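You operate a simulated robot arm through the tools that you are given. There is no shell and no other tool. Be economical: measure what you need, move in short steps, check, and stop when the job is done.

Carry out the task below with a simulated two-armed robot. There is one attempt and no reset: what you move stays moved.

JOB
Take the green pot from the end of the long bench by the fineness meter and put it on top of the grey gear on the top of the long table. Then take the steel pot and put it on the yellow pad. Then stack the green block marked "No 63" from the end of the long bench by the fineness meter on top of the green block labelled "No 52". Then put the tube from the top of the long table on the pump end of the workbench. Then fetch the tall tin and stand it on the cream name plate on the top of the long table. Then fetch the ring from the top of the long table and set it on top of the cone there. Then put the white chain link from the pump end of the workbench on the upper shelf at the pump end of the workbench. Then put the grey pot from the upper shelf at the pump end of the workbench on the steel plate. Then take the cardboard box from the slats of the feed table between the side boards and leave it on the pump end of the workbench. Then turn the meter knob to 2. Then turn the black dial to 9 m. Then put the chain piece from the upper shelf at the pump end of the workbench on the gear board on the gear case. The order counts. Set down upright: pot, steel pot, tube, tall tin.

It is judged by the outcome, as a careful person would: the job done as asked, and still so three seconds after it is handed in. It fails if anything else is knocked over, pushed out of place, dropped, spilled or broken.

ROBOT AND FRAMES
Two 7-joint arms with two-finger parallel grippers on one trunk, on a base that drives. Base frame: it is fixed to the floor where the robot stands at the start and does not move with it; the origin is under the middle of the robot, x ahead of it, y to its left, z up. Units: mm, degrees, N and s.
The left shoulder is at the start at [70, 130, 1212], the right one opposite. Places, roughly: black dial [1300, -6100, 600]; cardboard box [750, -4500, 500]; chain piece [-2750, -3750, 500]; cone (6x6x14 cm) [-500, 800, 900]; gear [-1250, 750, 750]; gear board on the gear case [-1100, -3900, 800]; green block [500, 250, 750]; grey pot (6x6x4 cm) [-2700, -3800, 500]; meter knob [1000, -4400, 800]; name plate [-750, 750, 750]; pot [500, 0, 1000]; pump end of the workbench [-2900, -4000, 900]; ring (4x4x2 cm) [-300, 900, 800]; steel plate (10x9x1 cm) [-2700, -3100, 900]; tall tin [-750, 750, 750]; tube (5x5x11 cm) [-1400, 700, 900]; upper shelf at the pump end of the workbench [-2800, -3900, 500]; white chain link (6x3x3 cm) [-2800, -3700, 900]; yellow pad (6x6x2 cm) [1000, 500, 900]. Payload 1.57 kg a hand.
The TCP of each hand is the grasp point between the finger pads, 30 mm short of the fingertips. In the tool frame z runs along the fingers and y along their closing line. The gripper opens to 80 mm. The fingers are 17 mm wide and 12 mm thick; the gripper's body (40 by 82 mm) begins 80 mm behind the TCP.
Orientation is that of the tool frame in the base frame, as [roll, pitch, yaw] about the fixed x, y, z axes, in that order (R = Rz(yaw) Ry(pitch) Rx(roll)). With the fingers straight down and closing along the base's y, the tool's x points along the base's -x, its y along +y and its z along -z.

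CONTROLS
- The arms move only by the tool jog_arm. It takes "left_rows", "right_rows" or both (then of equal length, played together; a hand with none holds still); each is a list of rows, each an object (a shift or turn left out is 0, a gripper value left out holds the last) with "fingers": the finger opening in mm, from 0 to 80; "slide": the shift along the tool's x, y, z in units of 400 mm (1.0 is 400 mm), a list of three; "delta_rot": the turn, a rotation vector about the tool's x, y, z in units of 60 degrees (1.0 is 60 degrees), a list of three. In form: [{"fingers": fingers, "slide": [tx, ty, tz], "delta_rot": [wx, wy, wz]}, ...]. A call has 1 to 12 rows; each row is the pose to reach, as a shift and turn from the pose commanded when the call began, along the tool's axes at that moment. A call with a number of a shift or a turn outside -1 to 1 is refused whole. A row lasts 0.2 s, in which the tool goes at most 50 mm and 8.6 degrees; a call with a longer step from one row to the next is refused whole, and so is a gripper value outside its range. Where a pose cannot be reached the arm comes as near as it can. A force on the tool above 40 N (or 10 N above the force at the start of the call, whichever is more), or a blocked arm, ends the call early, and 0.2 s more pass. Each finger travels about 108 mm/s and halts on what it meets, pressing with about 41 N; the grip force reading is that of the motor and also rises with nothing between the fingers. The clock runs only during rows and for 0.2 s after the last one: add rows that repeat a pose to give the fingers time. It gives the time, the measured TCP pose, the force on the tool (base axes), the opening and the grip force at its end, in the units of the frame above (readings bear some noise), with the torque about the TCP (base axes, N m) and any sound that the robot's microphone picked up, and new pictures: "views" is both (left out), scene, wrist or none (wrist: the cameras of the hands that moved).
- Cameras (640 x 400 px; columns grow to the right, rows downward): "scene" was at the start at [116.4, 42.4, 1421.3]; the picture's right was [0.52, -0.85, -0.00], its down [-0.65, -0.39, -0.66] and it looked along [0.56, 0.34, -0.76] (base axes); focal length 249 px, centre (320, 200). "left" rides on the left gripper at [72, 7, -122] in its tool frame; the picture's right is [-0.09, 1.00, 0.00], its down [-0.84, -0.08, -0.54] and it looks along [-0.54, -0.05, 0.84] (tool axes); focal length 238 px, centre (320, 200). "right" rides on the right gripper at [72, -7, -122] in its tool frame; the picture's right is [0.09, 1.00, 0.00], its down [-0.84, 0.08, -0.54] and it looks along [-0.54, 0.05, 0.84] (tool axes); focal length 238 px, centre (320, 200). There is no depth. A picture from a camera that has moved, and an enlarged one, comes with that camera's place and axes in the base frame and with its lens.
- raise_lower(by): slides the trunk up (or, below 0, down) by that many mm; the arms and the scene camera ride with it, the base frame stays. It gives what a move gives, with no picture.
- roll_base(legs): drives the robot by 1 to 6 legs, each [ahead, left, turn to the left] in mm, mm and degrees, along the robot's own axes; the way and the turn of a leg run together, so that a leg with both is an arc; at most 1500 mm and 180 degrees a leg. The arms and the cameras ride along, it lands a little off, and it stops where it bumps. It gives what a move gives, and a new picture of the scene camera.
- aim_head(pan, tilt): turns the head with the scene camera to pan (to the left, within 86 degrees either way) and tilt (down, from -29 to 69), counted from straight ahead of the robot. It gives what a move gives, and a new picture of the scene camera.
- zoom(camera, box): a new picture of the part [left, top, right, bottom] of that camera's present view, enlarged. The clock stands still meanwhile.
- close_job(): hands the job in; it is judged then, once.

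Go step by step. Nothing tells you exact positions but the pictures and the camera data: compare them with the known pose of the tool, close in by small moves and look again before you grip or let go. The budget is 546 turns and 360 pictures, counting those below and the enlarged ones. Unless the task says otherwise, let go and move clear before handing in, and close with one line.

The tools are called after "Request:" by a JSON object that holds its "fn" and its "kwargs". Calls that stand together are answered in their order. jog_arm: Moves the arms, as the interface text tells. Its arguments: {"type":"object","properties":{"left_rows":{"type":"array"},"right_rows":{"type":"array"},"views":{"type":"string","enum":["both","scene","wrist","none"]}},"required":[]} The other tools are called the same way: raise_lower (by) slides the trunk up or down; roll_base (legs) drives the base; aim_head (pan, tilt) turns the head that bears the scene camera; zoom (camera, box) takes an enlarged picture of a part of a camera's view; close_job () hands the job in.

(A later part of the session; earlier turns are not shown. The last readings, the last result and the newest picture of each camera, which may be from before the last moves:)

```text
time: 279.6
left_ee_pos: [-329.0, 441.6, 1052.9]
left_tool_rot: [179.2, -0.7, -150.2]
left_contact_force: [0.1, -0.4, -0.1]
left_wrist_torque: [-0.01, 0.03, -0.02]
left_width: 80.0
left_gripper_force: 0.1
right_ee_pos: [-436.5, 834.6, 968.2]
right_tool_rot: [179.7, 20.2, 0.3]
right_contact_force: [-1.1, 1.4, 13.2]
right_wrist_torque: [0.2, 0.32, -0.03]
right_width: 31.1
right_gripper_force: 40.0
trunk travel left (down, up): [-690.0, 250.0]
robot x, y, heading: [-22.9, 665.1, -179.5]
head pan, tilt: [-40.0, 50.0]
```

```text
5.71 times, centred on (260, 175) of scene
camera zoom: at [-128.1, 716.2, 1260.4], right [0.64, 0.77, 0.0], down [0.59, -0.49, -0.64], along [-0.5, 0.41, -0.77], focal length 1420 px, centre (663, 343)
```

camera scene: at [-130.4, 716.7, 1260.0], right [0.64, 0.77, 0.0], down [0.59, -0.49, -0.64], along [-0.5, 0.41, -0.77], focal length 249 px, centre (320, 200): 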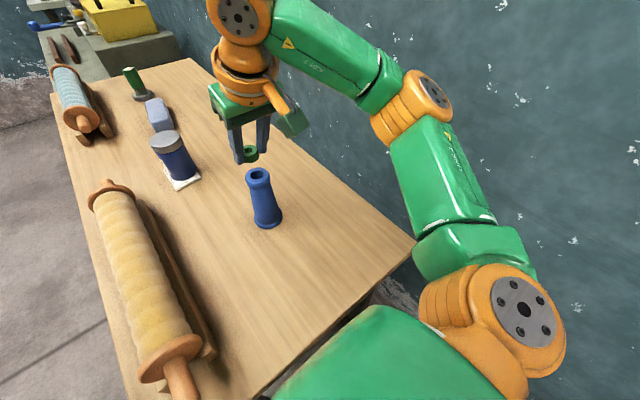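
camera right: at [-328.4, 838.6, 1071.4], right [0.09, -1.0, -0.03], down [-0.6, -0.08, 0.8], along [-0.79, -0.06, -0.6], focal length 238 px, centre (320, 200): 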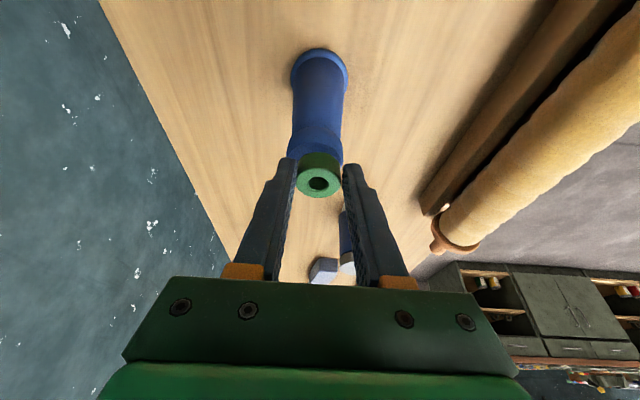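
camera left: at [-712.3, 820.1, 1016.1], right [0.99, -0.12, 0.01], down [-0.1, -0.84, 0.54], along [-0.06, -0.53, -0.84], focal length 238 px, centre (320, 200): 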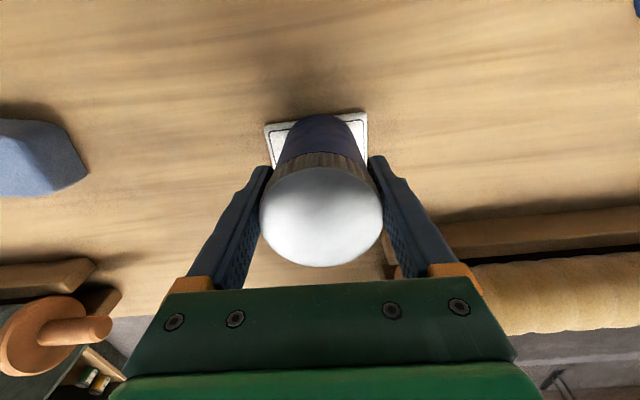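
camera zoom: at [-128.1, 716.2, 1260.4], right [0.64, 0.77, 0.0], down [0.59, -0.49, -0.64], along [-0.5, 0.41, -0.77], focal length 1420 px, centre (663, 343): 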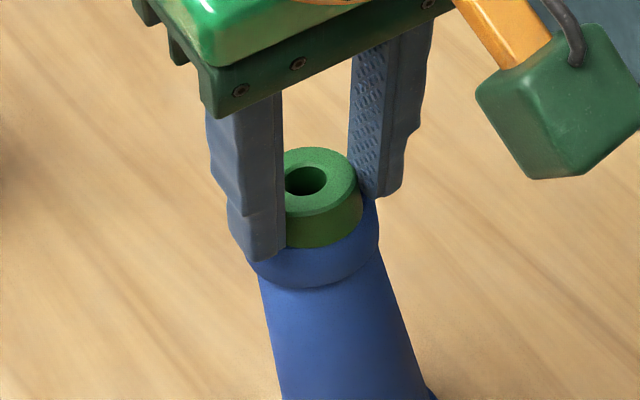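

Request:
{"fn": "jog_arm", "kwargs": {"right_rows": [{"slide": [-0.0005, 0, -0.0015]}, {"slide": [-0.0005, 0, -0.0015], "fingers": 42}, {"slide": [-0.0005, 0, -0.0015], "fingers": 60}, {"slide": [-0.0005, 0, -0.03]}, {"slide": [-0.01, 0, -0.12]}, {"slide": [-0.03, 0, -0.22]}], "views": "none"}}

Request:
{"fn": "zoom", "kwargs": {"camera": "scene", "box": [210, 130, 310, 240]}}

```text
time: 281.0
left_ee_pos: [-329.5, 441.5, 1051.7]
left_tool_rot: [179.2, -0.7, -150.2]
left_contact_force: [-0.1, -1.0, 0.2]
left_wrist_torque: [0.02, 0.02, -0.04]
left_width: 80.2
left_gripper_force: 0.0
right_ee_pos: [-418.0, 835.6, 1053.8]
right_tool_rot: [179.7, 20.1, 0.3]
right_contact_force: [0.9, 0.5, -0.5]
right_wrist_torque: [0.0, -0.04, -0.01]
right_width: 60.1
right_gripper_force: 0.1
trunk travel left (down, up): [-690.0, 250.0]
robot x, y, heading: [-18.7, 665.7, -179.6]
head pan, tilt: [-40.0, 50.0]
```

```text
3.64 times, centred on (260, 185) of scene
camera zoom: at [-129.4, 715.8, 1260.1], right [0.64, 0.77, 0.0], down [0.59, -0.49, -0.64], along [-0.5, 0.41, -0.77], focal length 904 px, centre (538, 254)
```

zoom: 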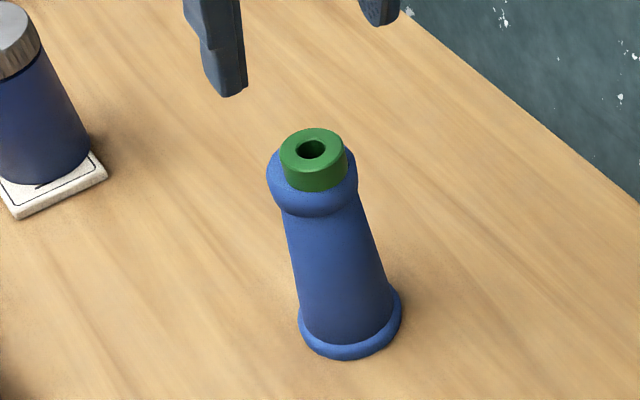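

The ring sits on the cone. Now to the workbench for the white chain link.

Request:
{"fn": "roll_base", "kwargs": {"legs": [[0, 330, 0], [0, 330, 0], [1250, 0, 0], [0, 0, 77], [1450, 0, 0], [1450, 0, 0]]}}

Request:
{"fn": "roll_base", "kwargs": {"legs": [[650, 0, 0], [0, 0, -77], [0, 420, 0]]}}

Request:
{"fn": "aim_head", "kwargs": {"pan": 0, "tilt": 35}}

```text
time: 307.9
left_ee_pos: [-1708.1, -3231.2, 1052.1]
left_tool_rot: [179.3, -0.7, -72.2]
left_contact_force: [0.5, -0.8, 0.4]
left_wrist_torque: [0.0, 0.01, -0.02]
left_width: 80.1
left_gripper_force: 0.1
right_ee_pos: [-2111.1, -3236.4, 1052.9]
right_tool_rot: [179.8, 20.2, 78.3]
right_contact_force: [0.5, 0.2, 0.4]
right_wrist_torque: [0.01, 0.01, -0.02]
right_width: 60.1
right_gripper_force: 0.0
trunk travel left (down, up): [-690.0, 250.0]
robot x, y, heading: [-1860.8, -2883.4, -101.8]
head pan, tilt: [-40.0, 50.0]
camera scene: at [-1932.2, -2975.9, 1260.0], right [-0.62, 0.78, 0.0], down [0.6, 0.48, -0.64], along [-0.5, -0.4, -0.77], focal length 249 px, centre (320, 200)
```

scene: 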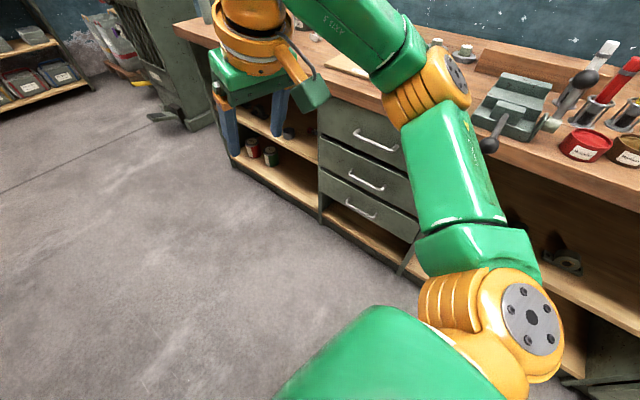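

```text
time: 317.0
left_ee_pos: [-2290.2, -4168.7, 1051.3]
left_tool_rot: [179.4, -0.8, -149.4]
left_contact_force: [0.5, -0.9, 0.6]
left_wrist_torque: [0.0, -0.03, 0.0]
left_width: 79.8
left_gripper_force: 0.0
right_ee_pos: [-2385.8, -3774.2, 1052.5]
right_tool_rot: [179.7, 20.1, 1.1]
right_contact_force: [-0.6, -0.1, -0.3]
right_wrist_torque: [-0.03, 0.0, -0.01]
right_width: 59.8
right_gripper_force: 0.1
trunk travel left (down, up): [-690.0, 250.0]
robot x, y, heading: [-1984.5, -3940.4, -179.1]
head pan, tilt: [-40.0, 50.0]
camera scene: at [-2094.3, -3890.8, 1259.9], right [0.63, 0.78, 0.0], down [0.6, -0.48, -0.64], along [-0.5, 0.4, -0.77], focal length 249 px, centre (320, 200)
```

scene: 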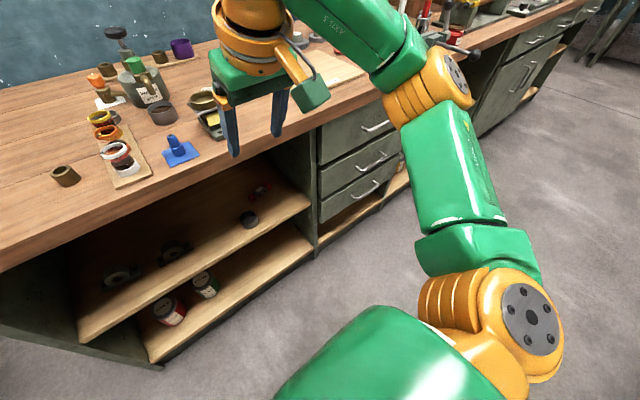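

```text
time: 318.1
left_ee_pos: [-2291.3, -4169.7, 1052.9]
left_tool_rot: [179.3, -0.6, -149.5]
left_contact_force: [-0.5, -0.4, -0.5]
left_wrist_torque: [0.05, 0.0, 0.01]
left_width: 79.8
left_gripper_force: 0.0
right_ee_pos: [-2385.2, -3776.9, 1052.4]
right_tool_rot: [179.8, 20.1, 1.2]
right_contact_force: [-0.2, 0.7, -0.2]
right_wrist_torque: [-0.01, -0.02, -0.02]
right_width: 60.0
right_gripper_force: 0.0
trunk travel left (down, up): [-690.0, 250.0]
robot x, y, heading: [-1987.4, -3947.9, -178.7]
head pan, tilt: [0.0, 35.0]
camera scene: at [-2122.2, -3941.7, 1281.7], right [-0.02, 1.0, 0.0], down [0.57, 0.01, -0.82], along [-0.82, -0.02, -0.57], focal length 249 px, centre (320, 200)
```

scene: 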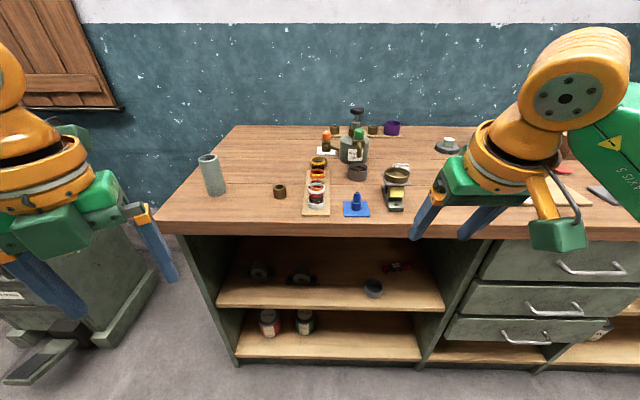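

Request:
{"fn": "zoom", "kwargs": {"camera": "scene", "box": [200, 220, 460, 370]}}

Request:
{"fn": "zoom", "kwargs": {"camera": "scene", "box": [300, 110, 460, 220]}}

```text
2.46 times, centred on (330, 295) of scene
camera zoom: at [-2122.2, -3941.7, 1281.7], right [-0.02, 1.0, 0.0], down [0.57, 0.01, -0.82], along [-0.82, -0.02, -0.57], focal length 612 px, centre (295, -34)
```

zoom: 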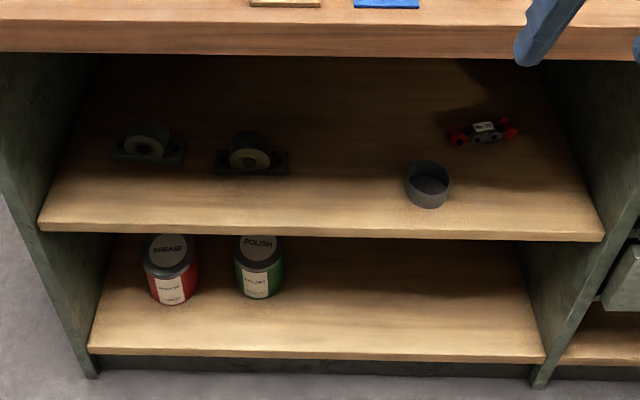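

```text
3.64 times, centred on (380, 165) of scene
camera zoom: at [-2122.2, -3941.7, 1281.7], right [-0.02, 1.0, 0.0], down [0.57, 0.01, -0.82], along [-0.82, -0.02, -0.57], focal length 904 px, centre (102, 327)
```

zoom: 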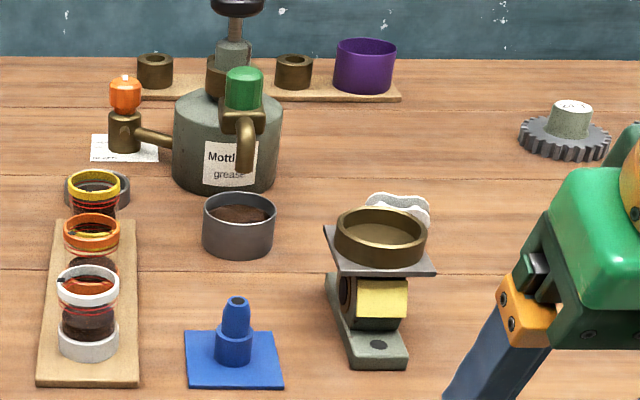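

Plan: pick the link with the tool tilted ~25° so the same tilt works for setting it on the shelf. Raising the trunk for clearance and approaching turned left so the right shoulder leads.

Request:
{"fn": "raise_lower", "kwargs": {"by": 130}}

Request:
{"fn": "roll_base", "kwargs": {"legs": [[0, 0, 30], [200, -375, 0]]}}

Request:
{"fn": "aim_head", "kwargs": {"pan": -30, "tilt": 50}}

```text
time: 319.7
left_ee_pos: [-2291.6, -4168.3, 1181.3]
left_tool_rot: [179.3, -0.6, -149.3]
left_contact_force: [0.4, -0.2, 0.1]
left_wrist_torque: [-0.05, -0.03, 0.02]
left_width: 79.9
left_gripper_force: 0.1
right_ee_pos: [-2386.8, -3776.3, 1181.7]
right_tool_rot: [179.9, 20.1, 1.1]
right_contact_force: [-0.3, 0.2, 0.1]
right_wrist_torque: [0.01, -0.01, -0.03]
right_width: 59.8
right_gripper_force: 0.0
trunk travel left (down, up): [-820.0, 120.0]
robot x, y, heading: [-1986.5, -3947.1, -178.8]
head pan, tilt: [0.0, 35.0]
```

```text
time: 323.7
left_ee_pos: [-2497.4, -4082.4, 1181.8]
left_tool_rot: [179.2, -0.8, -119.9]
left_contact_force: [-0.3, -0.1, 0.1]
left_wrist_torque: [0.03, 0.02, 0.01]
left_width: 80.1
left_gripper_force: 0.1
right_ee_pos: [-2772.6, -3786.1, 1183.4]
right_tool_rot: [179.9, 20.1, 30.7]
right_contact_force: [0.0, -0.2, 0.1]
right_wrist_torque: [0.03, -0.05, 0.03]
right_width: 60.0
right_gripper_force: 0.0
trunk travel left (down, up): [-820.0, 120.0]
robot x, y, heading: [-2341.9, -3732.0, -149.2]
head pan, tilt: [0.0, 35.0]
camera scene: at [-2460.3, -3801.0, 1411.8], right [-0.51, 0.86, 0.0], down [0.49, 0.29, -0.82], along [-0.7, -0.42, -0.57], focal length 249 px, centre (320, 200)
```

scene: 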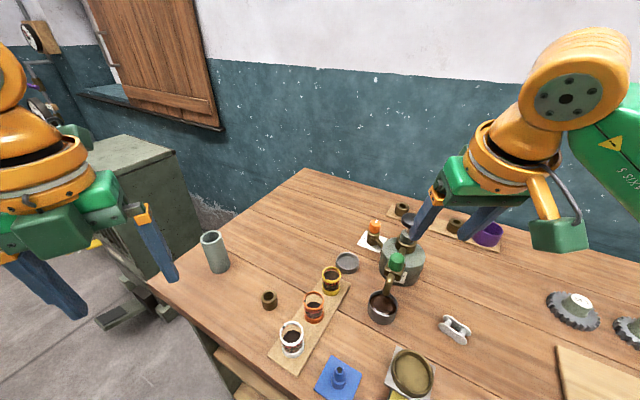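

```text
time: 324.7
left_ee_pos: [-2497.6, -4081.7, 1182.3]
left_tool_rot: [179.2, -0.7, -119.9]
left_contact_force: [-0.7, -0.4, 0.4]
left_wrist_torque: [0.02, 0.0, 0.02]
left_width: 80.1
left_gripper_force: 0.0
right_ee_pos: [-2774.1, -3784.6, 1182.7]
right_tool_rot: [179.9, 20.1, 30.7]
right_contact_force: [-0.6, -0.6, 0.4]
right_wrist_torque: [0.03, 0.01, 0.02]
right_width: 60.1
right_gripper_force: 0.0
trunk travel left (down, up): [-820.0, 120.0]
robot x, y, heading: [-2345.4, -3731.0, -149.5]
head pan, tilt: [-30.0, 50.0]
camera scene: at [-2463.7, -3755.8, 1390.0], right [-0.01, 1.0, 0.0], down [0.77, 0.01, -0.64], along [-0.64, -0.01, -0.77], focal length 249 px, centre (320, 200)
```

scene: 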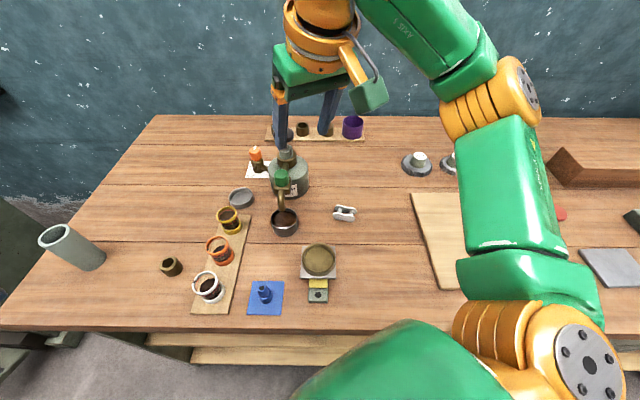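

Request:
{"fn": "zoom", "kwargs": {"camera": "scene", "box": [270, 150, 410, 300]}}

```text
2.67 times, centred on (340, 225) of scene
camera zoom: at [-2463.7, -3755.8, 1390.0], right [-0.01, 1.0, 0.0], down [0.77, 0.01, -0.64], along [-0.64, -0.01, -0.77], focal length 663 px, centre (267, 133)
```

zoom: 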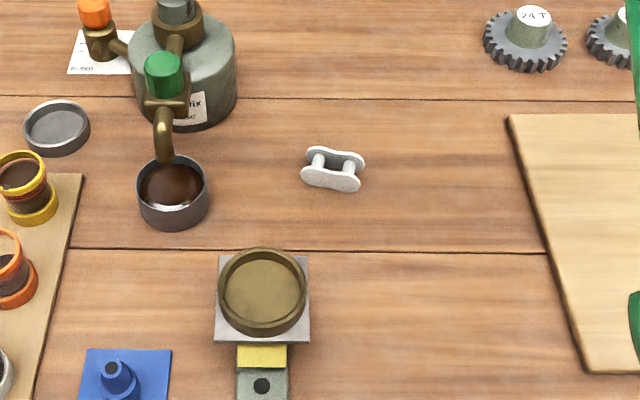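

The link stands with its two plates facing ±x, so I'll grip across the plates, with the tool leaning along its length. Moving closer and re-orienting the right tool.

Request:
{"fn": "roll_base", "kwargs": {"legs": [[52, -30, 0]]}}

Request:
{"fn": "jog_arm", "kwargs": {"right_rows": [{"fingers": 60, "slide": [0.035, -0.035, 0.0], "delta_rot": [-0.042, -0.012, -0.115]}, {"slide": [0.07, -0.07, 0.03], "delta_rot": [-0.084, -0.024, -0.23]}, {"slide": [0.1, -0.105, 0.06], "delta_rot": [-0.126, -0.036, -0.345]}, {"slide": [0.13, -0.14, 0.09], "delta_rot": [-0.168, -0.048, -0.46]}, {"slide": [0.16, -0.175, 0.13], "delta_rot": [-0.21, -0.06, -0.575]}, {"slide": [0.19, -0.209, 0.19], "delta_rot": [-0.252, -0.072, -0.69]}, {"slide": [0.2115, -0.209, 0.25], "delta_rot": [-0.293, -0.083, -0.803]}, {"slide": [0.2115, -0.209, 0.25], "delta_rot": [-0.293, -0.083, -0.803]}]}}

```text
time: 325.8
left_ee_pos: [-2554.1, -4082.0, 1181.0]
left_tool_rot: [179.6, -0.5, -119.9]
left_contact_force: [-0.1, 0.0, 0.2]
left_wrist_torque: [0.0, -0.07, -0.01]
left_width: 79.9
left_gripper_force: 0.0
right_ee_pos: [-2830.7, -3785.9, 1181.3]
right_tool_rot: [179.7, 19.9, 30.5]
right_contact_force: [-0.8, 0.2, -0.5]
right_wrist_torque: [-0.02, -0.05, 0.0]
right_width: 60.2
right_gripper_force: 0.1
trunk travel left (down, up): [-820.0, 120.0]
robot x, y, heading: [-2395.3, -3734.3, -149.4]
head pan, tilt: [-30.0, 50.0]
stopped in leg 1: the robot was blocked; the commanded pose is now the measured one
camera scene: at [-2519.8, -3757.0, 1389.5], right [-0.01, 1.0, 0.0], down [0.77, 0.01, -0.64], along [-0.64, -0.01, -0.77], focal length 249 px, centre (320, 200)
```

scene: 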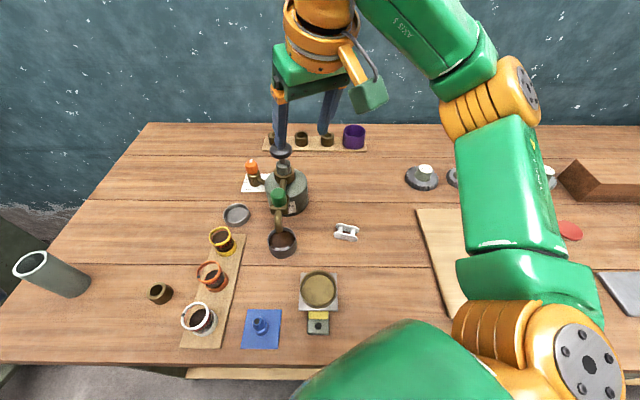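

```text
time: 327.6
left_ee_pos: [-2550.9, -4084.7, 1181.2]
left_tool_rot: [179.2, -0.5, -119.9]
left_contact_force: [0.5, -0.8, -0.2]
left_wrist_torque: [-0.02, -0.02, 0.0]
left_width: 80.1
left_gripper_force: 0.1
right_ee_pos: [-2766.2, -3714.7, 1115.6]
right_tool_rot: [-177.9, 24.3, 82.8]
right_contact_force: [0.5, -0.5, -0.3]
right_wrist_torque: [0.0, -0.02, 0.0]
right_width: 59.8
right_gripper_force: 0.1
right hand out of reach, approached as far as the arm can: row 5, 6, 7, 8
trunk travel left (down, up): [-820.0, 120.0]
robot x, y, heading: [-2391.8, -3731.8, -149.3]
head pan, tilt: [-30.0, 50.0]
camera scene: at [-2517.1, -3759.6, 1389.8], right [-0.01, 1.0, 0.0], down [0.77, 0.01, -0.64], along [-0.64, -0.01, -0.77], focal length 249 px, centre (320, 200)
camera right: at [-2751.9, -3600.6, 1197.7], right [1.0, -0.06, -0.07], down [0.03, -0.55, 0.84], along [-0.09, -0.83, -0.54], focal length 238 px, centre (320, 200)
```

scene: 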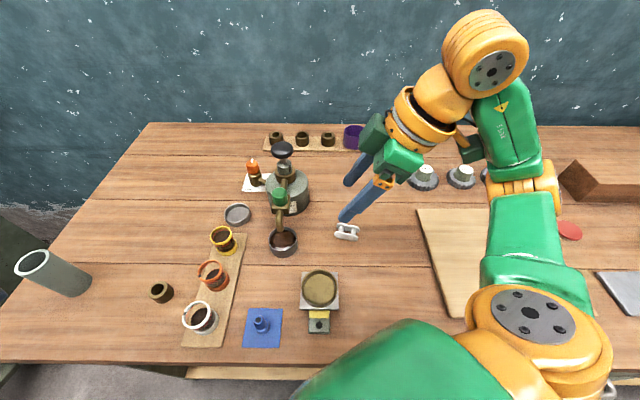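
right: 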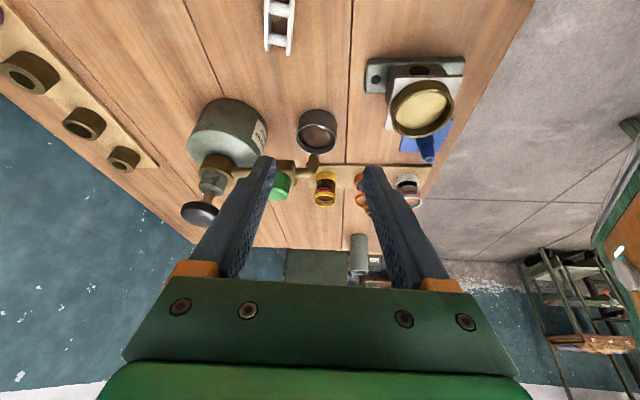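

Request:
{"fn": "raise_lower", "kwargs": {"by": -60}}

Request:
{"fn": "jog_arm", "kwargs": {"right_rows": [{"slide": [0.03, -0.06, 0.0]}, {"slide": [0.06, -0.12, 0.0]}, {"slide": [0.07, -0.18, 0.0]}, {"slide": [0.07, -0.18, 0.0]}], "views": "scene"}}

```text
time: 328.6
left_ee_pos: [-2549.3, -4082.8, 1121.6]
left_tool_rot: [179.3, -0.7, -119.9]
left_contact_force: [-0.1, 0.3, 0.7]
left_wrist_torque: [0.0, 0.0, 0.0]
left_width: 80.2
left_gripper_force: 0.0
right_ee_pos: [-2764.0, -3711.9, 1057.1]
right_tool_rot: [-177.9, 24.5, 82.7]
right_contact_force: [0.0, 0.5, 0.0]
right_wrist_torque: [-0.01, -0.01, 0.0]
right_width: 60.0
right_gripper_force: 0.0
trunk travel left (down, up): [-760.0, 180.0]
robot x, y, heading: [-2394.4, -3733.7, -149.3]
head pan, tilt: [-30.0, 50.0]
```

```text
time: 329.6
left_ee_pos: [-2550.0, -4082.9, 1121.7]
left_tool_rot: [179.3, -0.5, -119.9]
left_contact_force: [0.1, -0.1, -0.2]
left_wrist_torque: [-0.01, 0.05, 0.01]
left_width: 80.3
left_gripper_force: 0.0
right_ee_pos: [-2763.9, -3710.6, 1056.5]
right_tool_rot: [-177.9, 24.6, 82.8]
right_contact_force: [0.6, -0.2, 0.1]
right_wrist_torque: [-0.03, 0.02, 0.01]
right_width: 59.9
right_gripper_force: 0.0
right hand out of reach, approached as far as the arm can: row 1, 2, 3, 4
trunk travel left (down, up): [-760.0, 180.0]
robot x, y, heading: [-2394.8, -3736.5, -149.2]
head pan, tilt: [-30.0, 50.0]
camera scene: at [-2515.5, -3756.9, 1330.0], right [-0.01, 1.0, 0.0], down [0.77, 0.01, -0.64], along [-0.64, -0.01, -0.77], focal length 249 px, centre (320, 200)
```

scene: 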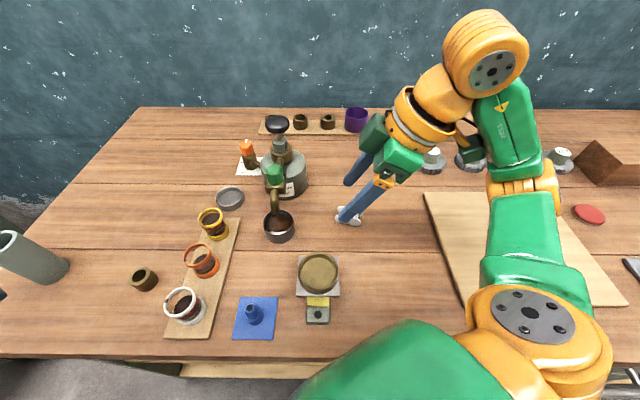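

Request:
{"fn": "jog_arm", "kwargs": {"right_rows": [{"slide": [0.02, -0.04, 0.04]}, {"slide": [0.045, -0.08, 0.09]}, {"slide": [0.071, -0.127, 0.1325]}, {"slide": [0.071, -0.127, 0.1325]}]}}

```text
time: 330.6
left_ee_pos: [-2550.6, -4082.5, 1121.2]
left_tool_rot: [179.3, -0.7, -119.9]
left_contact_force: [0.2, 0.6, -0.2]
left_wrist_torque: [-0.01, -0.04, -0.02]
left_width: 80.0
left_gripper_force: 0.0
right_ee_pos: [-2763.8, -3716.8, 1044.6]
right_tool_rot: [-177.8, 24.4, 82.4]
right_contact_force: [0.2, -0.4, 0.0]
right_wrist_torque: [0.0, 0.03, 0.0]
right_width: 59.8
right_gripper_force: 0.1
right hand out of reach, approached as far as the arm can: row 1, 2, 3, 4
trunk travel left (down, up): [-760.0, 180.0]
robot x, y, heading: [-2390.9, -3731.0, -149.2]
head pan, tilt: [-30.0, 50.0]
camera scene: at [-2515.4, -3757.0, 1330.0], right [-0.01, 1.0, 0.0], down [0.77, 0.01, -0.64], along [-0.64, -0.01, -0.77], focal length 249 px, centre (320, 200)
camera right: at [-2750.7, -3602.7, 1125.1], right [1.0, -0.06, -0.07], down [0.03, -0.55, 0.84], along [-0.09, -0.84, -0.54], focal length 238 px, centre (320, 200)
```

scene: 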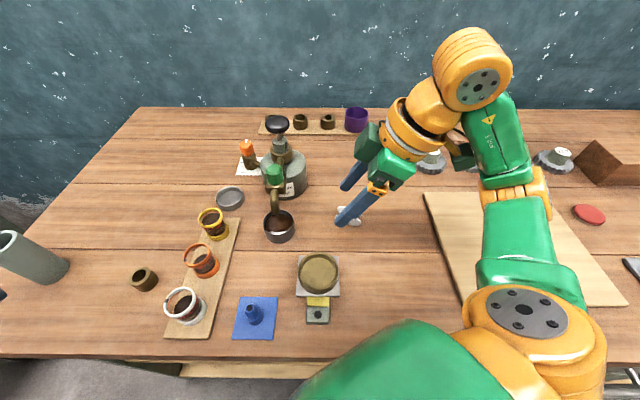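
right: 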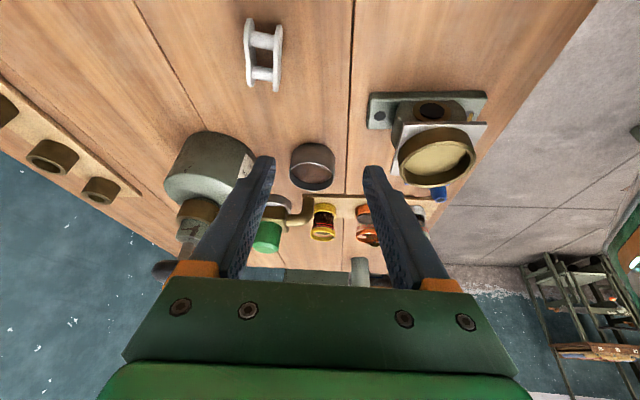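

The leaning pose runs into joint limits; I'll pick with the tool vertical instead and let the link pivot flat when set down.

Request:
{"fn": "jog_arm", "kwargs": {"right_rows": [{"slide": [0.0, -0.01, -0.05], "delta_rot": [0, 0.13, 0]}, {"slide": [0.03, -0.03, -0.05], "delta_rot": [0, 0.26, 0]}, {"slide": [0.06, -0.05, -0.02], "delta_rot": [0, 0.39, 0]}, {"slide": [0.074, -0.073, 0.021], "delta_rot": [0, 0.405, 0]}, {"slide": [0.074, -0.073, 0.021], "delta_rot": [0, 0.405, 0]}]}}

```text
time: 331.8
left_ee_pos: [-2549.9, -4080.9, 1121.7]
left_tool_rot: [179.3, -0.7, -119.9]
left_contact_force: [0.4, -0.6, -1.2]
left_wrist_torque: [-0.02, -0.03, 0.05]
left_width: 80.2
left_gripper_force: 0.0
right_ee_pos: [-2773.7, -3697.7, 1021.3]
right_tool_rot: [-177.9, 0.3, 81.7]
right_contact_force: [0.4, 0.3, -1.1]
right_wrist_torque: [0.03, -0.02, -0.01]
right_width: 59.9
right_gripper_force: 0.1
right hand out of reach, approached as far as the arm can: row 2, 3, 4, 5
trunk travel left (down, up): [-760.0, 180.0]
robot x, y, heading: [-2396.7, -3734.4, -149.2]
head pan, tilt: [-30.0, 50.0]
camera scene: at [-2515.2, -3756.7, 1330.0], right [-0.01, 1.0, 0.0], down [0.77, 0.01, -0.64], along [-0.64, -0.01, -0.77], focal length 249 px, centre (320, 200)
camera right: at [-2765.3, -3626.8, 1143.2], right [1.0, -0.05, -0.04], down [-0.02, -0.84, 0.54], along [-0.06, -0.54, -0.84], focal length 238 px, centre (320, 200)
```

scene: 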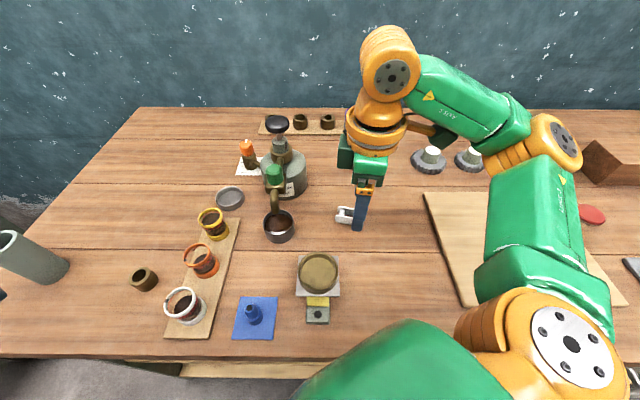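
right: 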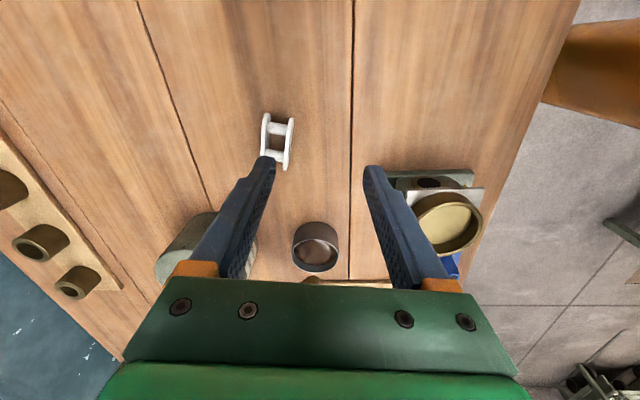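

Reach seems limited by arm posture. I'll go back to a neutral pose with the default yaw and re-approach.

Request:
{"fn": "jog_arm", "kwargs": {"right_rows": [{"slide": [0.0, 0.05, -0.1], "delta_rot": [0, 0, 0.13]}, {"slide": [0.0, 0.1, -0.15], "delta_rot": [0, 0, 0.26]}, {"slide": [0.0, 0.2, -0.15], "delta_rot": [0, 0, 0.39]}, {"slide": [0.0, 0.3, -0.15], "delta_rot": [0, 0, 0.52]}, {"slide": [0.0, 0.4, -0.15], "delta_rot": [0, 0, 0.65]}, {"slide": [0.0, 0.5, -0.15], "delta_rot": [0, 0, 0.78]}, {"slide": [0.0, 0.5, -0.15], "delta_rot": [0, 0, 0.85]}], "views": "scene"}}

```text
time: 333.4
left_ee_pos: [-2550.1, -4081.4, 1123.2]
left_tool_rot: [179.3, -0.6, -119.9]
left_contact_force: [-0.7, -0.5, 0.7]
left_wrist_torque: [0.02, 0.0, -0.02]
left_width: 80.0
left_gripper_force: 0.1
right_ee_pos: [-2573.5, -3728.0, 1075.0]
right_tool_rot: [-179.0, 1.6, 30.8]
right_contact_force: [0.3, -1.0, 0.0]
right_wrist_torque: [-0.03, -0.03, -0.01]
right_width: 59.9
right_gripper_force: 0.1
trunk travel left (down, up): [-760.0, 180.0]
robot x, y, heading: [-2395.3, -3732.1, -149.3]
head pan, tilt: [-30.0, 50.0]
camera scene: at [-2515.9, -3756.7, 1329.9], right [-0.01, 1.0, 0.0], down [0.77, 0.01, -0.64], along [-0.64, -0.01, -0.77], focal length 249 px, centre (320, 200)
```

scene: 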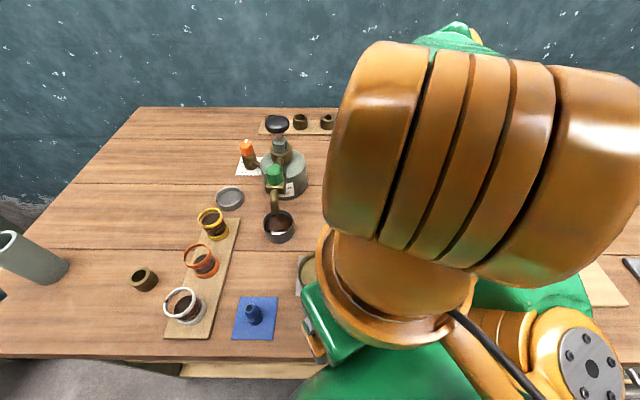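

Request:
{"fn": "jog_arm", "kwargs": {"right_rows": [{"slide": [-0.09, -0.07, 0.0]}, {"slide": [-0.18, -0.14, 0.0]}, {"slide": [-0.27, -0.21, 0]}, {"slide": [-0.36, -0.28, 0.03]}, {"slide": [-0.45, -0.35, 0.06]}, {"slide": [-0.524, -0.414, 0.1]}, {"slide": [-0.524, -0.414, 0.15]}, {"slide": [-0.524, -0.414, 0.2]}]}}

```text
time: 335.2
left_ee_pos: [-2550.5, -4082.2, 1122.1]
left_tool_rot: [179.3, -0.6, -119.9]
left_contact_force: [-0.1, -0.4, 0.3]
left_wrist_torque: [0.0, 0.03, -0.01]
left_width: 79.9
left_gripper_force: 0.1
right_ee_pos: [-2840.9, -3689.9, 1004.6]
right_tool_rot: [-178.9, 1.7, 30.8]
right_contact_force: [-0.3, 1.1, -0.3]
right_wrist_torque: [0.0, 0.01, 0.03]
right_width: 59.9
right_gripper_force: 0.0
trunk travel left (down, up): [-760.0, 180.0]
robot x, y, heading: [-2395.6, -3731.2, -149.3]
head pan, tilt: [-30.0, 50.0]
camera scene: at [-2515.5, -3756.6, 1330.0], right [-0.01, 1.0, 0.0], down [0.77, 0.01, -0.64], along [-0.64, -0.01, -0.77], focal length 249 px, centre (320, 200)
camera right: at [-2777.2, -3649.3, 1124.4], right [0.59, -0.81, -0.02], down [-0.66, -0.5, 0.56], along [-0.47, -0.32, -0.82], focal length 238 px, centre (320, 200)
```

scene: 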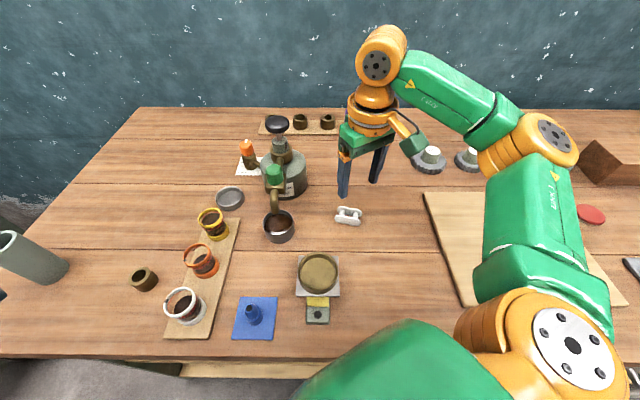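
right: 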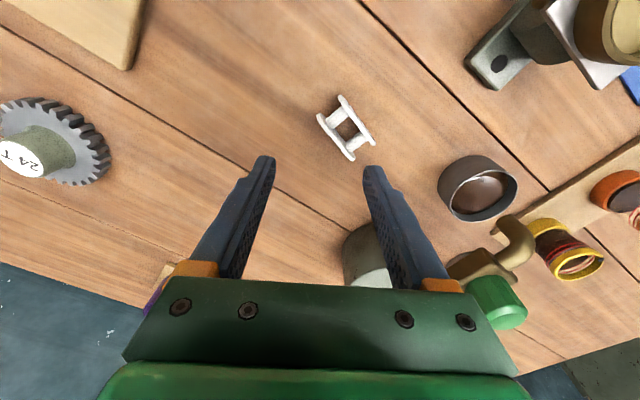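

Request:
{"fn": "jog_arm", "kwargs": {"right_rows": [{"slide": [0.013, 0.057, 0.0], "delta_rot": [0, 0, -0.13]}, {"slide": [0.013, 0.057, 0.0], "delta_rot": [0, 0, -0.26]}, {"slide": [0.013, 0.057, 0.0], "delta_rot": [0, 0, -0.39]}, {"slide": [0.013, 0.057, 0.0], "delta_rot": [0, 0, -0.52]}, {"slide": [0.013, 0.057, 0], "delta_rot": [0, 0, -0.65]}, {"slide": [0.013, 0.057, 0], "delta_rot": [0, 0, -0.79]}, {"slide": [0.013, 0.057, 0], "delta_rot": [0, 0, -0.79]}]}}

```text
time: 336.8
left_ee_pos: [-2550.2, -4081.5, 1123.0]
left_tool_rot: [179.3, -0.7, -119.9]
left_contact_force: [-0.1, -0.5, -0.1]
left_wrist_torque: [0.0, -0.02, 0.01]
left_width: 79.8
left_gripper_force: 0.1
right_ee_pos: [-2791.5, -3716.4, 992.8]
right_tool_rot: [-178.2, 0.4, 78.2]
right_contact_force: [-0.8, 0.6, -0.1]
right_wrist_torque: [0.01, -0.03, -0.03]
right_width: 60.2
right_gripper_force: 0.0
right hand out of reach, approached as far as the arm can: row 5, 6, 7
trunk travel left (down, up): [-760.0, 180.0]
robot x, y, heading: [-2399.0, -3729.9, -149.2]
head pan, tilt: [-30.0, 50.0]
camera scene: at [-2514.7, -3755.1, 1330.1], right [-0.01, 1.0, 0.0], down [0.77, 0.01, -0.64], along [-0.64, -0.01, -0.77], focal length 249 px, centre (320, 200)
camera right: at [-2778.5, -3646.1, 1114.2], right [0.99, -0.11, -0.03], down [-0.07, -0.83, 0.55], along [-0.09, -0.54, -0.84], focal length 238 px, centre (320, 200)
```

scene: 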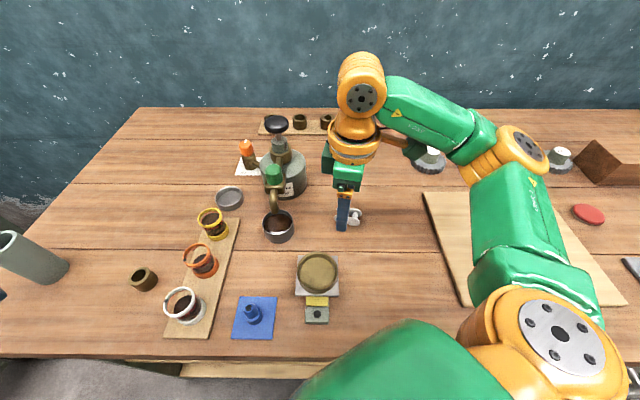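
right: 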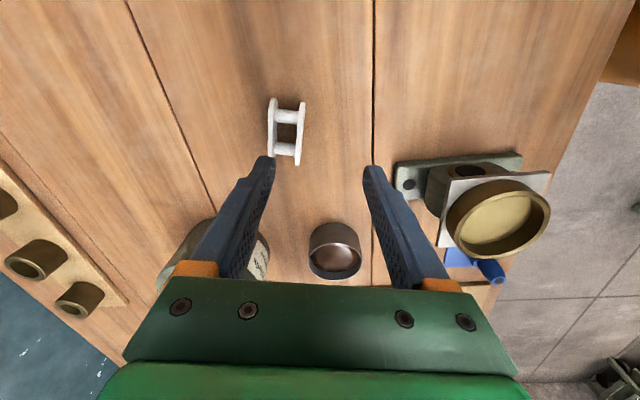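

Request:
{"fn": "jog_arm", "kwargs": {"right_rows": [{"slide": [0.0, 0.02, -0.1], "delta_rot": [0, 0, 0.13]}, {"slide": [0.0, 0.12, -0.2], "delta_rot": [0, 0, 0.26]}, {"slide": [0.0, 0.22, -0.22], "delta_rot": [0, 0, 0.39]}, {"slide": [0.0, 0.32, -0.22], "delta_rot": [0, 0, 0.52]}, {"slide": [0.0, 0.42, -0.22], "delta_rot": [0, 0, 0.65]}, {"slide": [0.0, 0.5, -0.22], "delta_rot": [0, 0, 0.79]}], "views": "none"}}

Request:
{"fn": "roll_base", "kwargs": {"legs": [[-30, 0, 0], [0, 0, 28]]}}

```text
refused: row 2 steps farther than a row can; nothing moved
```

```text
time: 339.0
left_ee_pos: [-2340.8, -4098.0, 1122.4]
left_tool_rot: [179.2, -0.6, -91.5]
left_contact_force: [-0.1, -0.1, 0.5]
left_wrist_torque: [0.02, 0.04, 0.01]
left_width: 80.0
left_gripper_force: 0.0
right_ee_pos: [-2727.4, -3892.0, 993.1]
right_tool_rot: [-178.0, 0.4, 106.5]
right_contact_force: [1.0, 0.8, 0.5]
right_wrist_torque: [0.02, 0.02, 0.0]
right_width: 59.9
right_gripper_force: 0.1
trunk travel left (down, up): [-760.0, 180.0]
robot x, y, heading: [-2367.0, -3715.4, -121.1]
head pan, tilt: [-30.0, 50.0]
camera scene: at [-2462.9, -3795.1, 1330.0], right [-0.48, 0.88, 0.0], down [0.67, 0.37, -0.64], along [-0.56, -0.31, -0.77], focal length 249 px, centre (320, 200)
```

scene: 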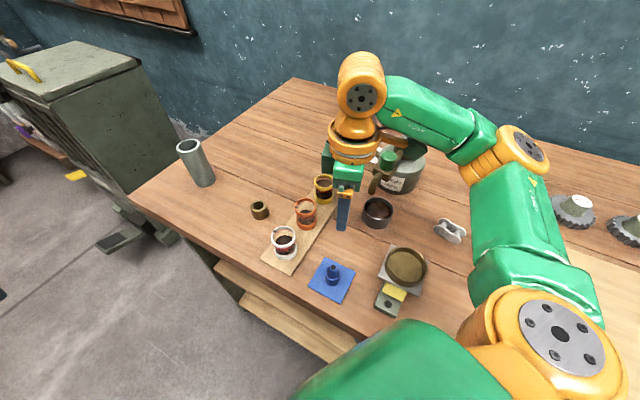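

Request:
{"fn": "zoom", "kwargs": {"camera": "scene", "box": [230, 130, 490, 320]}}

```text
2.11 times, centred on (360, 225) of scene
camera zoom: at [-2462.9, -3795.1, 1330.0], right [-0.48, 0.88, 0.0], down [0.67, 0.37, -0.64], along [-0.56, -0.31, -0.77], focal length 523 px, centre (236, 147)
```

zoom: 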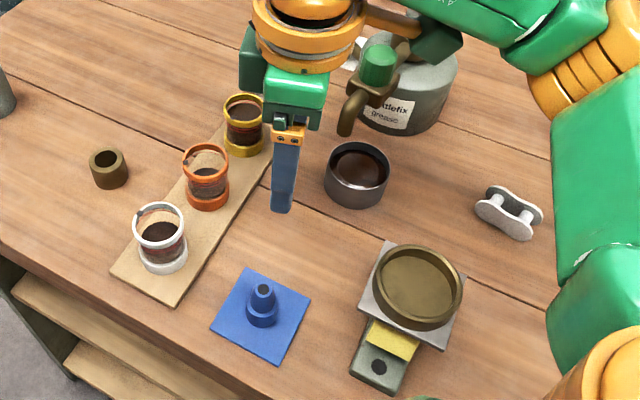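

Everything is undisturbed. I'll raise the trunk first, then bring the hand around away from the pump.

Request:
{"fn": "raise_lower", "kwargs": {"by": 100}}

Request:
{"fn": "jog_arm", "kwargs": {"right_rows": [{"slide": [-0.02, 0.1, 0.0]}, {"slide": [0.06, 0.18, 0.0]}, {"slide": [0.17, 0.2, 0]}, {"slide": [0.28, 0.2, 0.0], "delta_rot": [0, 0, 0.12]}, {"slide": [0.38, 0.16, 0.0], "delta_rot": [0, 0, 0.24]}, {"slide": [0.46, 0.08, 0.0], "delta_rot": [0, 0, 0.36]}, {"slide": [0.49, 0.0, 0.0], "delta_rot": [0, 0, 0.467]}, {"slide": [0.51, -0.09, 0.0], "delta_rot": [0, 0, 0.467]}]}}

```text
time: 340.4
left_ee_pos: [-2340.0, -4098.1, 1221.5]
left_tool_rot: [179.3, -0.6, -91.5]
left_contact_force: [1.1, 0.7, -0.3]
left_wrist_torque: [0.0, 0.03, -0.01]
left_width: 79.7
left_gripper_force: 0.1
right_ee_pos: [-2725.3, -3891.5, 1091.9]
right_tool_rot: [-178.2, 0.3, 106.5]
right_contact_force: [1.0, -0.3, 0.4]
right_wrist_torque: [0.0, -0.03, -0.04]
right_width: 59.8
right_gripper_force: 0.0
trunk travel left (down, up): [-860.0, 80.0]
robot x, y, heading: [-2369.4, -3716.5, -120.8]
head pan, tilt: [-30.0, 50.0]
```

```text
time: 342.1
left_ee_pos: [-2339.7, -4099.3, 1221.1]
left_tool_rot: [179.3, -0.6, -91.5]
left_contact_force: [0.3, 0.0, -0.2]
left_wrist_torque: [0.0, 0.01, 0.02]
left_width: 80.2
left_gripper_force: 0.1
right_ee_pos: [-2774.1, -3731.0, 1093.0]
right_tool_rot: [-178.4, 1.2, 78.4]
right_contact_force: [-0.6, 0.8, 0.4]
right_wrist_torque: [0.02, 0.01, -0.01]
right_width: 59.8
right_gripper_force: 0.2
right hand out of reach, approached as far as the arm can: row 4, 5, 6, 7, 8
trunk travel left (down, up): [-860.0, 80.0]
robot x, y, heading: [-2371.9, -3717.9, -121.2]
head pan, tilt: [-30.0, 50.0]
camera scene: at [-2462.6, -3796.0, 1429.9], right [-0.48, 0.88, 0.0], down [0.67, 0.37, -0.64], along [-0.56, -0.31, -0.77], focal length 249 px, centre (320, 200)
camera right: at [-2761.5, -3658.8, 1214.4], right [0.99, -0.11, -0.03], down [-0.08, -0.83, 0.56], along [-0.09, -0.55, -0.83], focal length 238 px, centre (320, 200)
```

scene: 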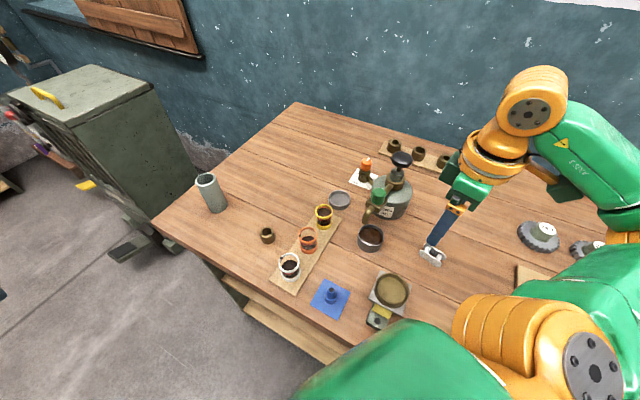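
right: 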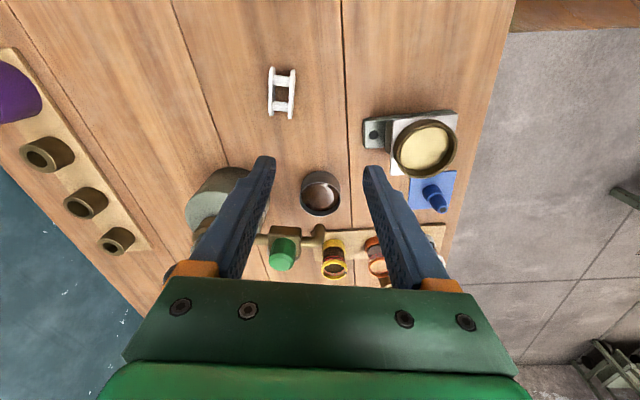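

Request:
{"fn": "jog_arm", "kwargs": {"right_rows": [{"slide": [0.02, -0.03, 0.1]}, {"slide": [0.031, -0.08, 0.18]}, {"slide": [0.031, -0.1365, 0.22]}, {"slide": [0.031, -0.1365, 0.25]}]}}

```text
time: 343.1
left_ee_pos: [-2339.5, -4099.1, 1222.2]
left_tool_rot: [179.2, -0.5, -91.6]
left_contact_force: [-0.4, -0.7, -0.7]
left_wrist_torque: [0.03, 0.02, 0.02]
left_width: 80.2
left_gripper_force: 0.1
right_ee_pos: [-2773.3, -3745.8, 1025.4]
right_tool_rot: [-178.3, 1.5, 78.3]
right_contact_force: [0.4, 0.1, -0.5]
right_wrist_torque: [0.0, 0.03, 0.02]
right_width: 60.2
right_gripper_force: 0.0
right hand out of reach, approached as far as the arm can: row 1, 2, 3, 4
trunk travel left (down, up): [-860.0, 80.0]
robot x, y, heading: [-2367.7, -3718.4, -121.2]
head pan, tilt: [-30.0, 50.0]
camera scene: at [-2462.3, -3795.4, 1430.0], right [-0.48, 0.88, 0.0], down [0.67, 0.37, -0.64], along [-0.56, -0.31, -0.77], focal length 249 px, centre (320, 200)
camera right: at [-2760.6, -3673.4, 1146.0], right [0.99, -0.11, -0.03], down [-0.07, -0.82, 0.56], along [-0.09, -0.56, -0.83], focal length 238 px, centre (320, 200)
```

scene: 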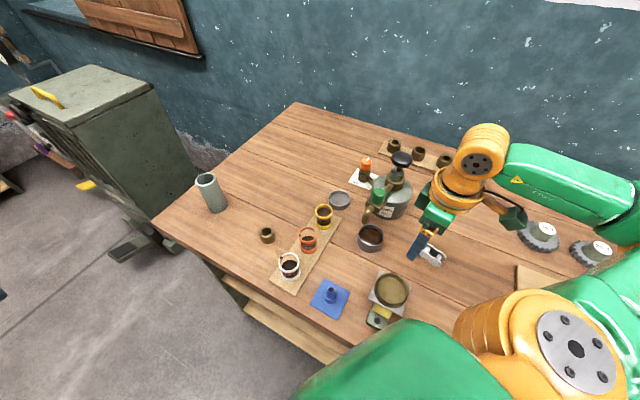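
right: 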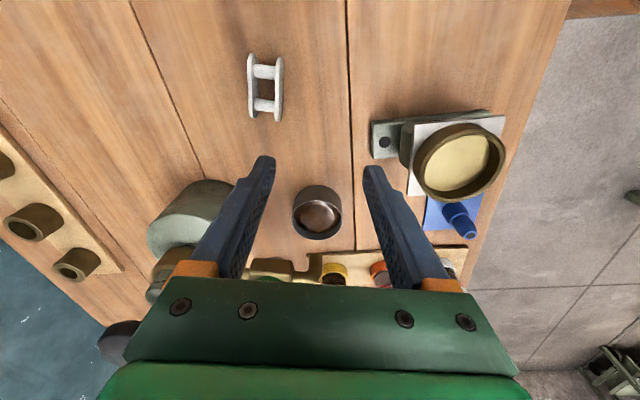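

Request:
{"fn": "jog_arm", "kwargs": {"right_rows": [{"slide": [0.02, -0.01, -0.08]}, {"slide": [0.06, -0.02, -0.16]}], "views": "none"}}

Request:
{"fn": "raise_lower", "kwargs": {"by": -110}}

Request:
{"fn": "jog_arm", "kwargs": {"right_rows": [{"slide": [0.02, -0.06, 0.0]}, {"slide": [0.04, -0.12, 0.0]}, {"slide": [0.04, -0.12, 0.0]}], "views": "wrist"}}

```text
time: 343.8
left_ee_pos: [-2339.4, -4097.8, 1221.9]
left_tool_rot: [179.4, -0.6, -91.6]
left_contact_force: [0.4, 0.5, 0.1]
left_wrist_torque: [-0.01, 0.0, -0.01]
left_width: 80.1
left_gripper_force: 0.0
right_ee_pos: [-2770.1, -3724.3, 1089.6]
right_tool_rot: [-178.2, 1.1, 78.3]
right_contact_force: [-0.3, 0.9, -0.3]
right_wrist_torque: [-0.01, -0.01, -0.01]
right_width: 60.1
right_gripper_force: 0.2
right hand out of reach, approached as far as the arm can: row 2
trunk travel left (down, up): [-860.0, 80.0]
robot x, y, heading: [-2369.8, -3717.0, -121.0]
head pan, tilt: [-30.0, 50.0]
```

```text
time: 345.2
left_ee_pos: [-2340.7, -4098.9, 1112.1]
left_tool_rot: [179.3, -0.6, -91.6]
left_contact_force: [1.0, -0.6, -0.5]
left_wrist_torque: [-0.01, 0.01, -0.04]
left_width: 80.2
left_gripper_force: 0.2
right_ee_pos: [-2769.9, -3726.0, 980.7]
right_tool_rot: [-178.4, 1.2, 78.3]
right_contact_force: [-0.1, 0.1, 0.0]
right_wrist_torque: [0.01, 0.02, 0.02]
right_width: 60.0
right_gripper_force: 0.1
trunk travel left (down, up): [-750.0, 190.0]
robot x, y, heading: [-2370.6, -3718.5, -120.9]
head pan, tilt: [-30.0, 50.0]
```

```text
time: 346.0
left_ee_pos: [-2340.7, -4098.1, 1111.7]
left_tool_rot: [179.3, -0.6, -91.5]
left_contact_force: [0.5, -0.2, 0.0]
left_wrist_torque: [0.01, -0.01, -0.02]
left_width: 79.9
left_gripper_force: 0.1
right_ee_pos: [-2770.6, -3726.8, 979.5]
right_tool_rot: [-178.4, 1.3, 78.3]
right_contact_force: [0.6, 0.7, -0.1]
right_wrist_torque: [0.04, 0.01, -0.05]
right_width: 60.1
right_gripper_force: 0.1
right hand out of reach, approached as far as the arm can: row 1, 2, 3
trunk travel left (down, up): [-750.0, 190.0]
robot x, y, heading: [-2365.3, -3718.6, -121.1]
head pan, tilt: [-30.0, 50.0]
camera right: at [-2758.1, -3654.4, 1100.2], right [0.99, -0.11, -0.03], down [-0.08, -0.83, 0.56], along [-0.09, -0.55, -0.83], focal length 238 px, centre (320, 200)
```

right: 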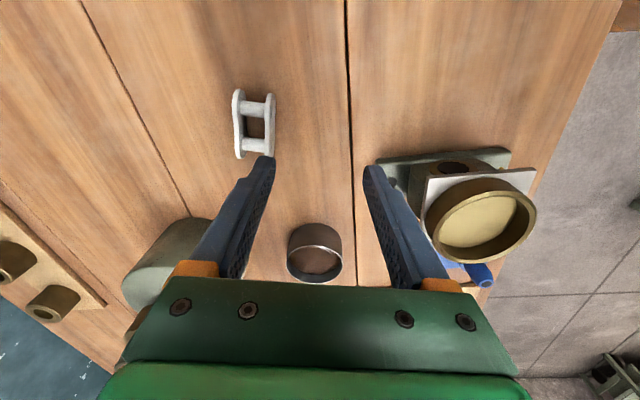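

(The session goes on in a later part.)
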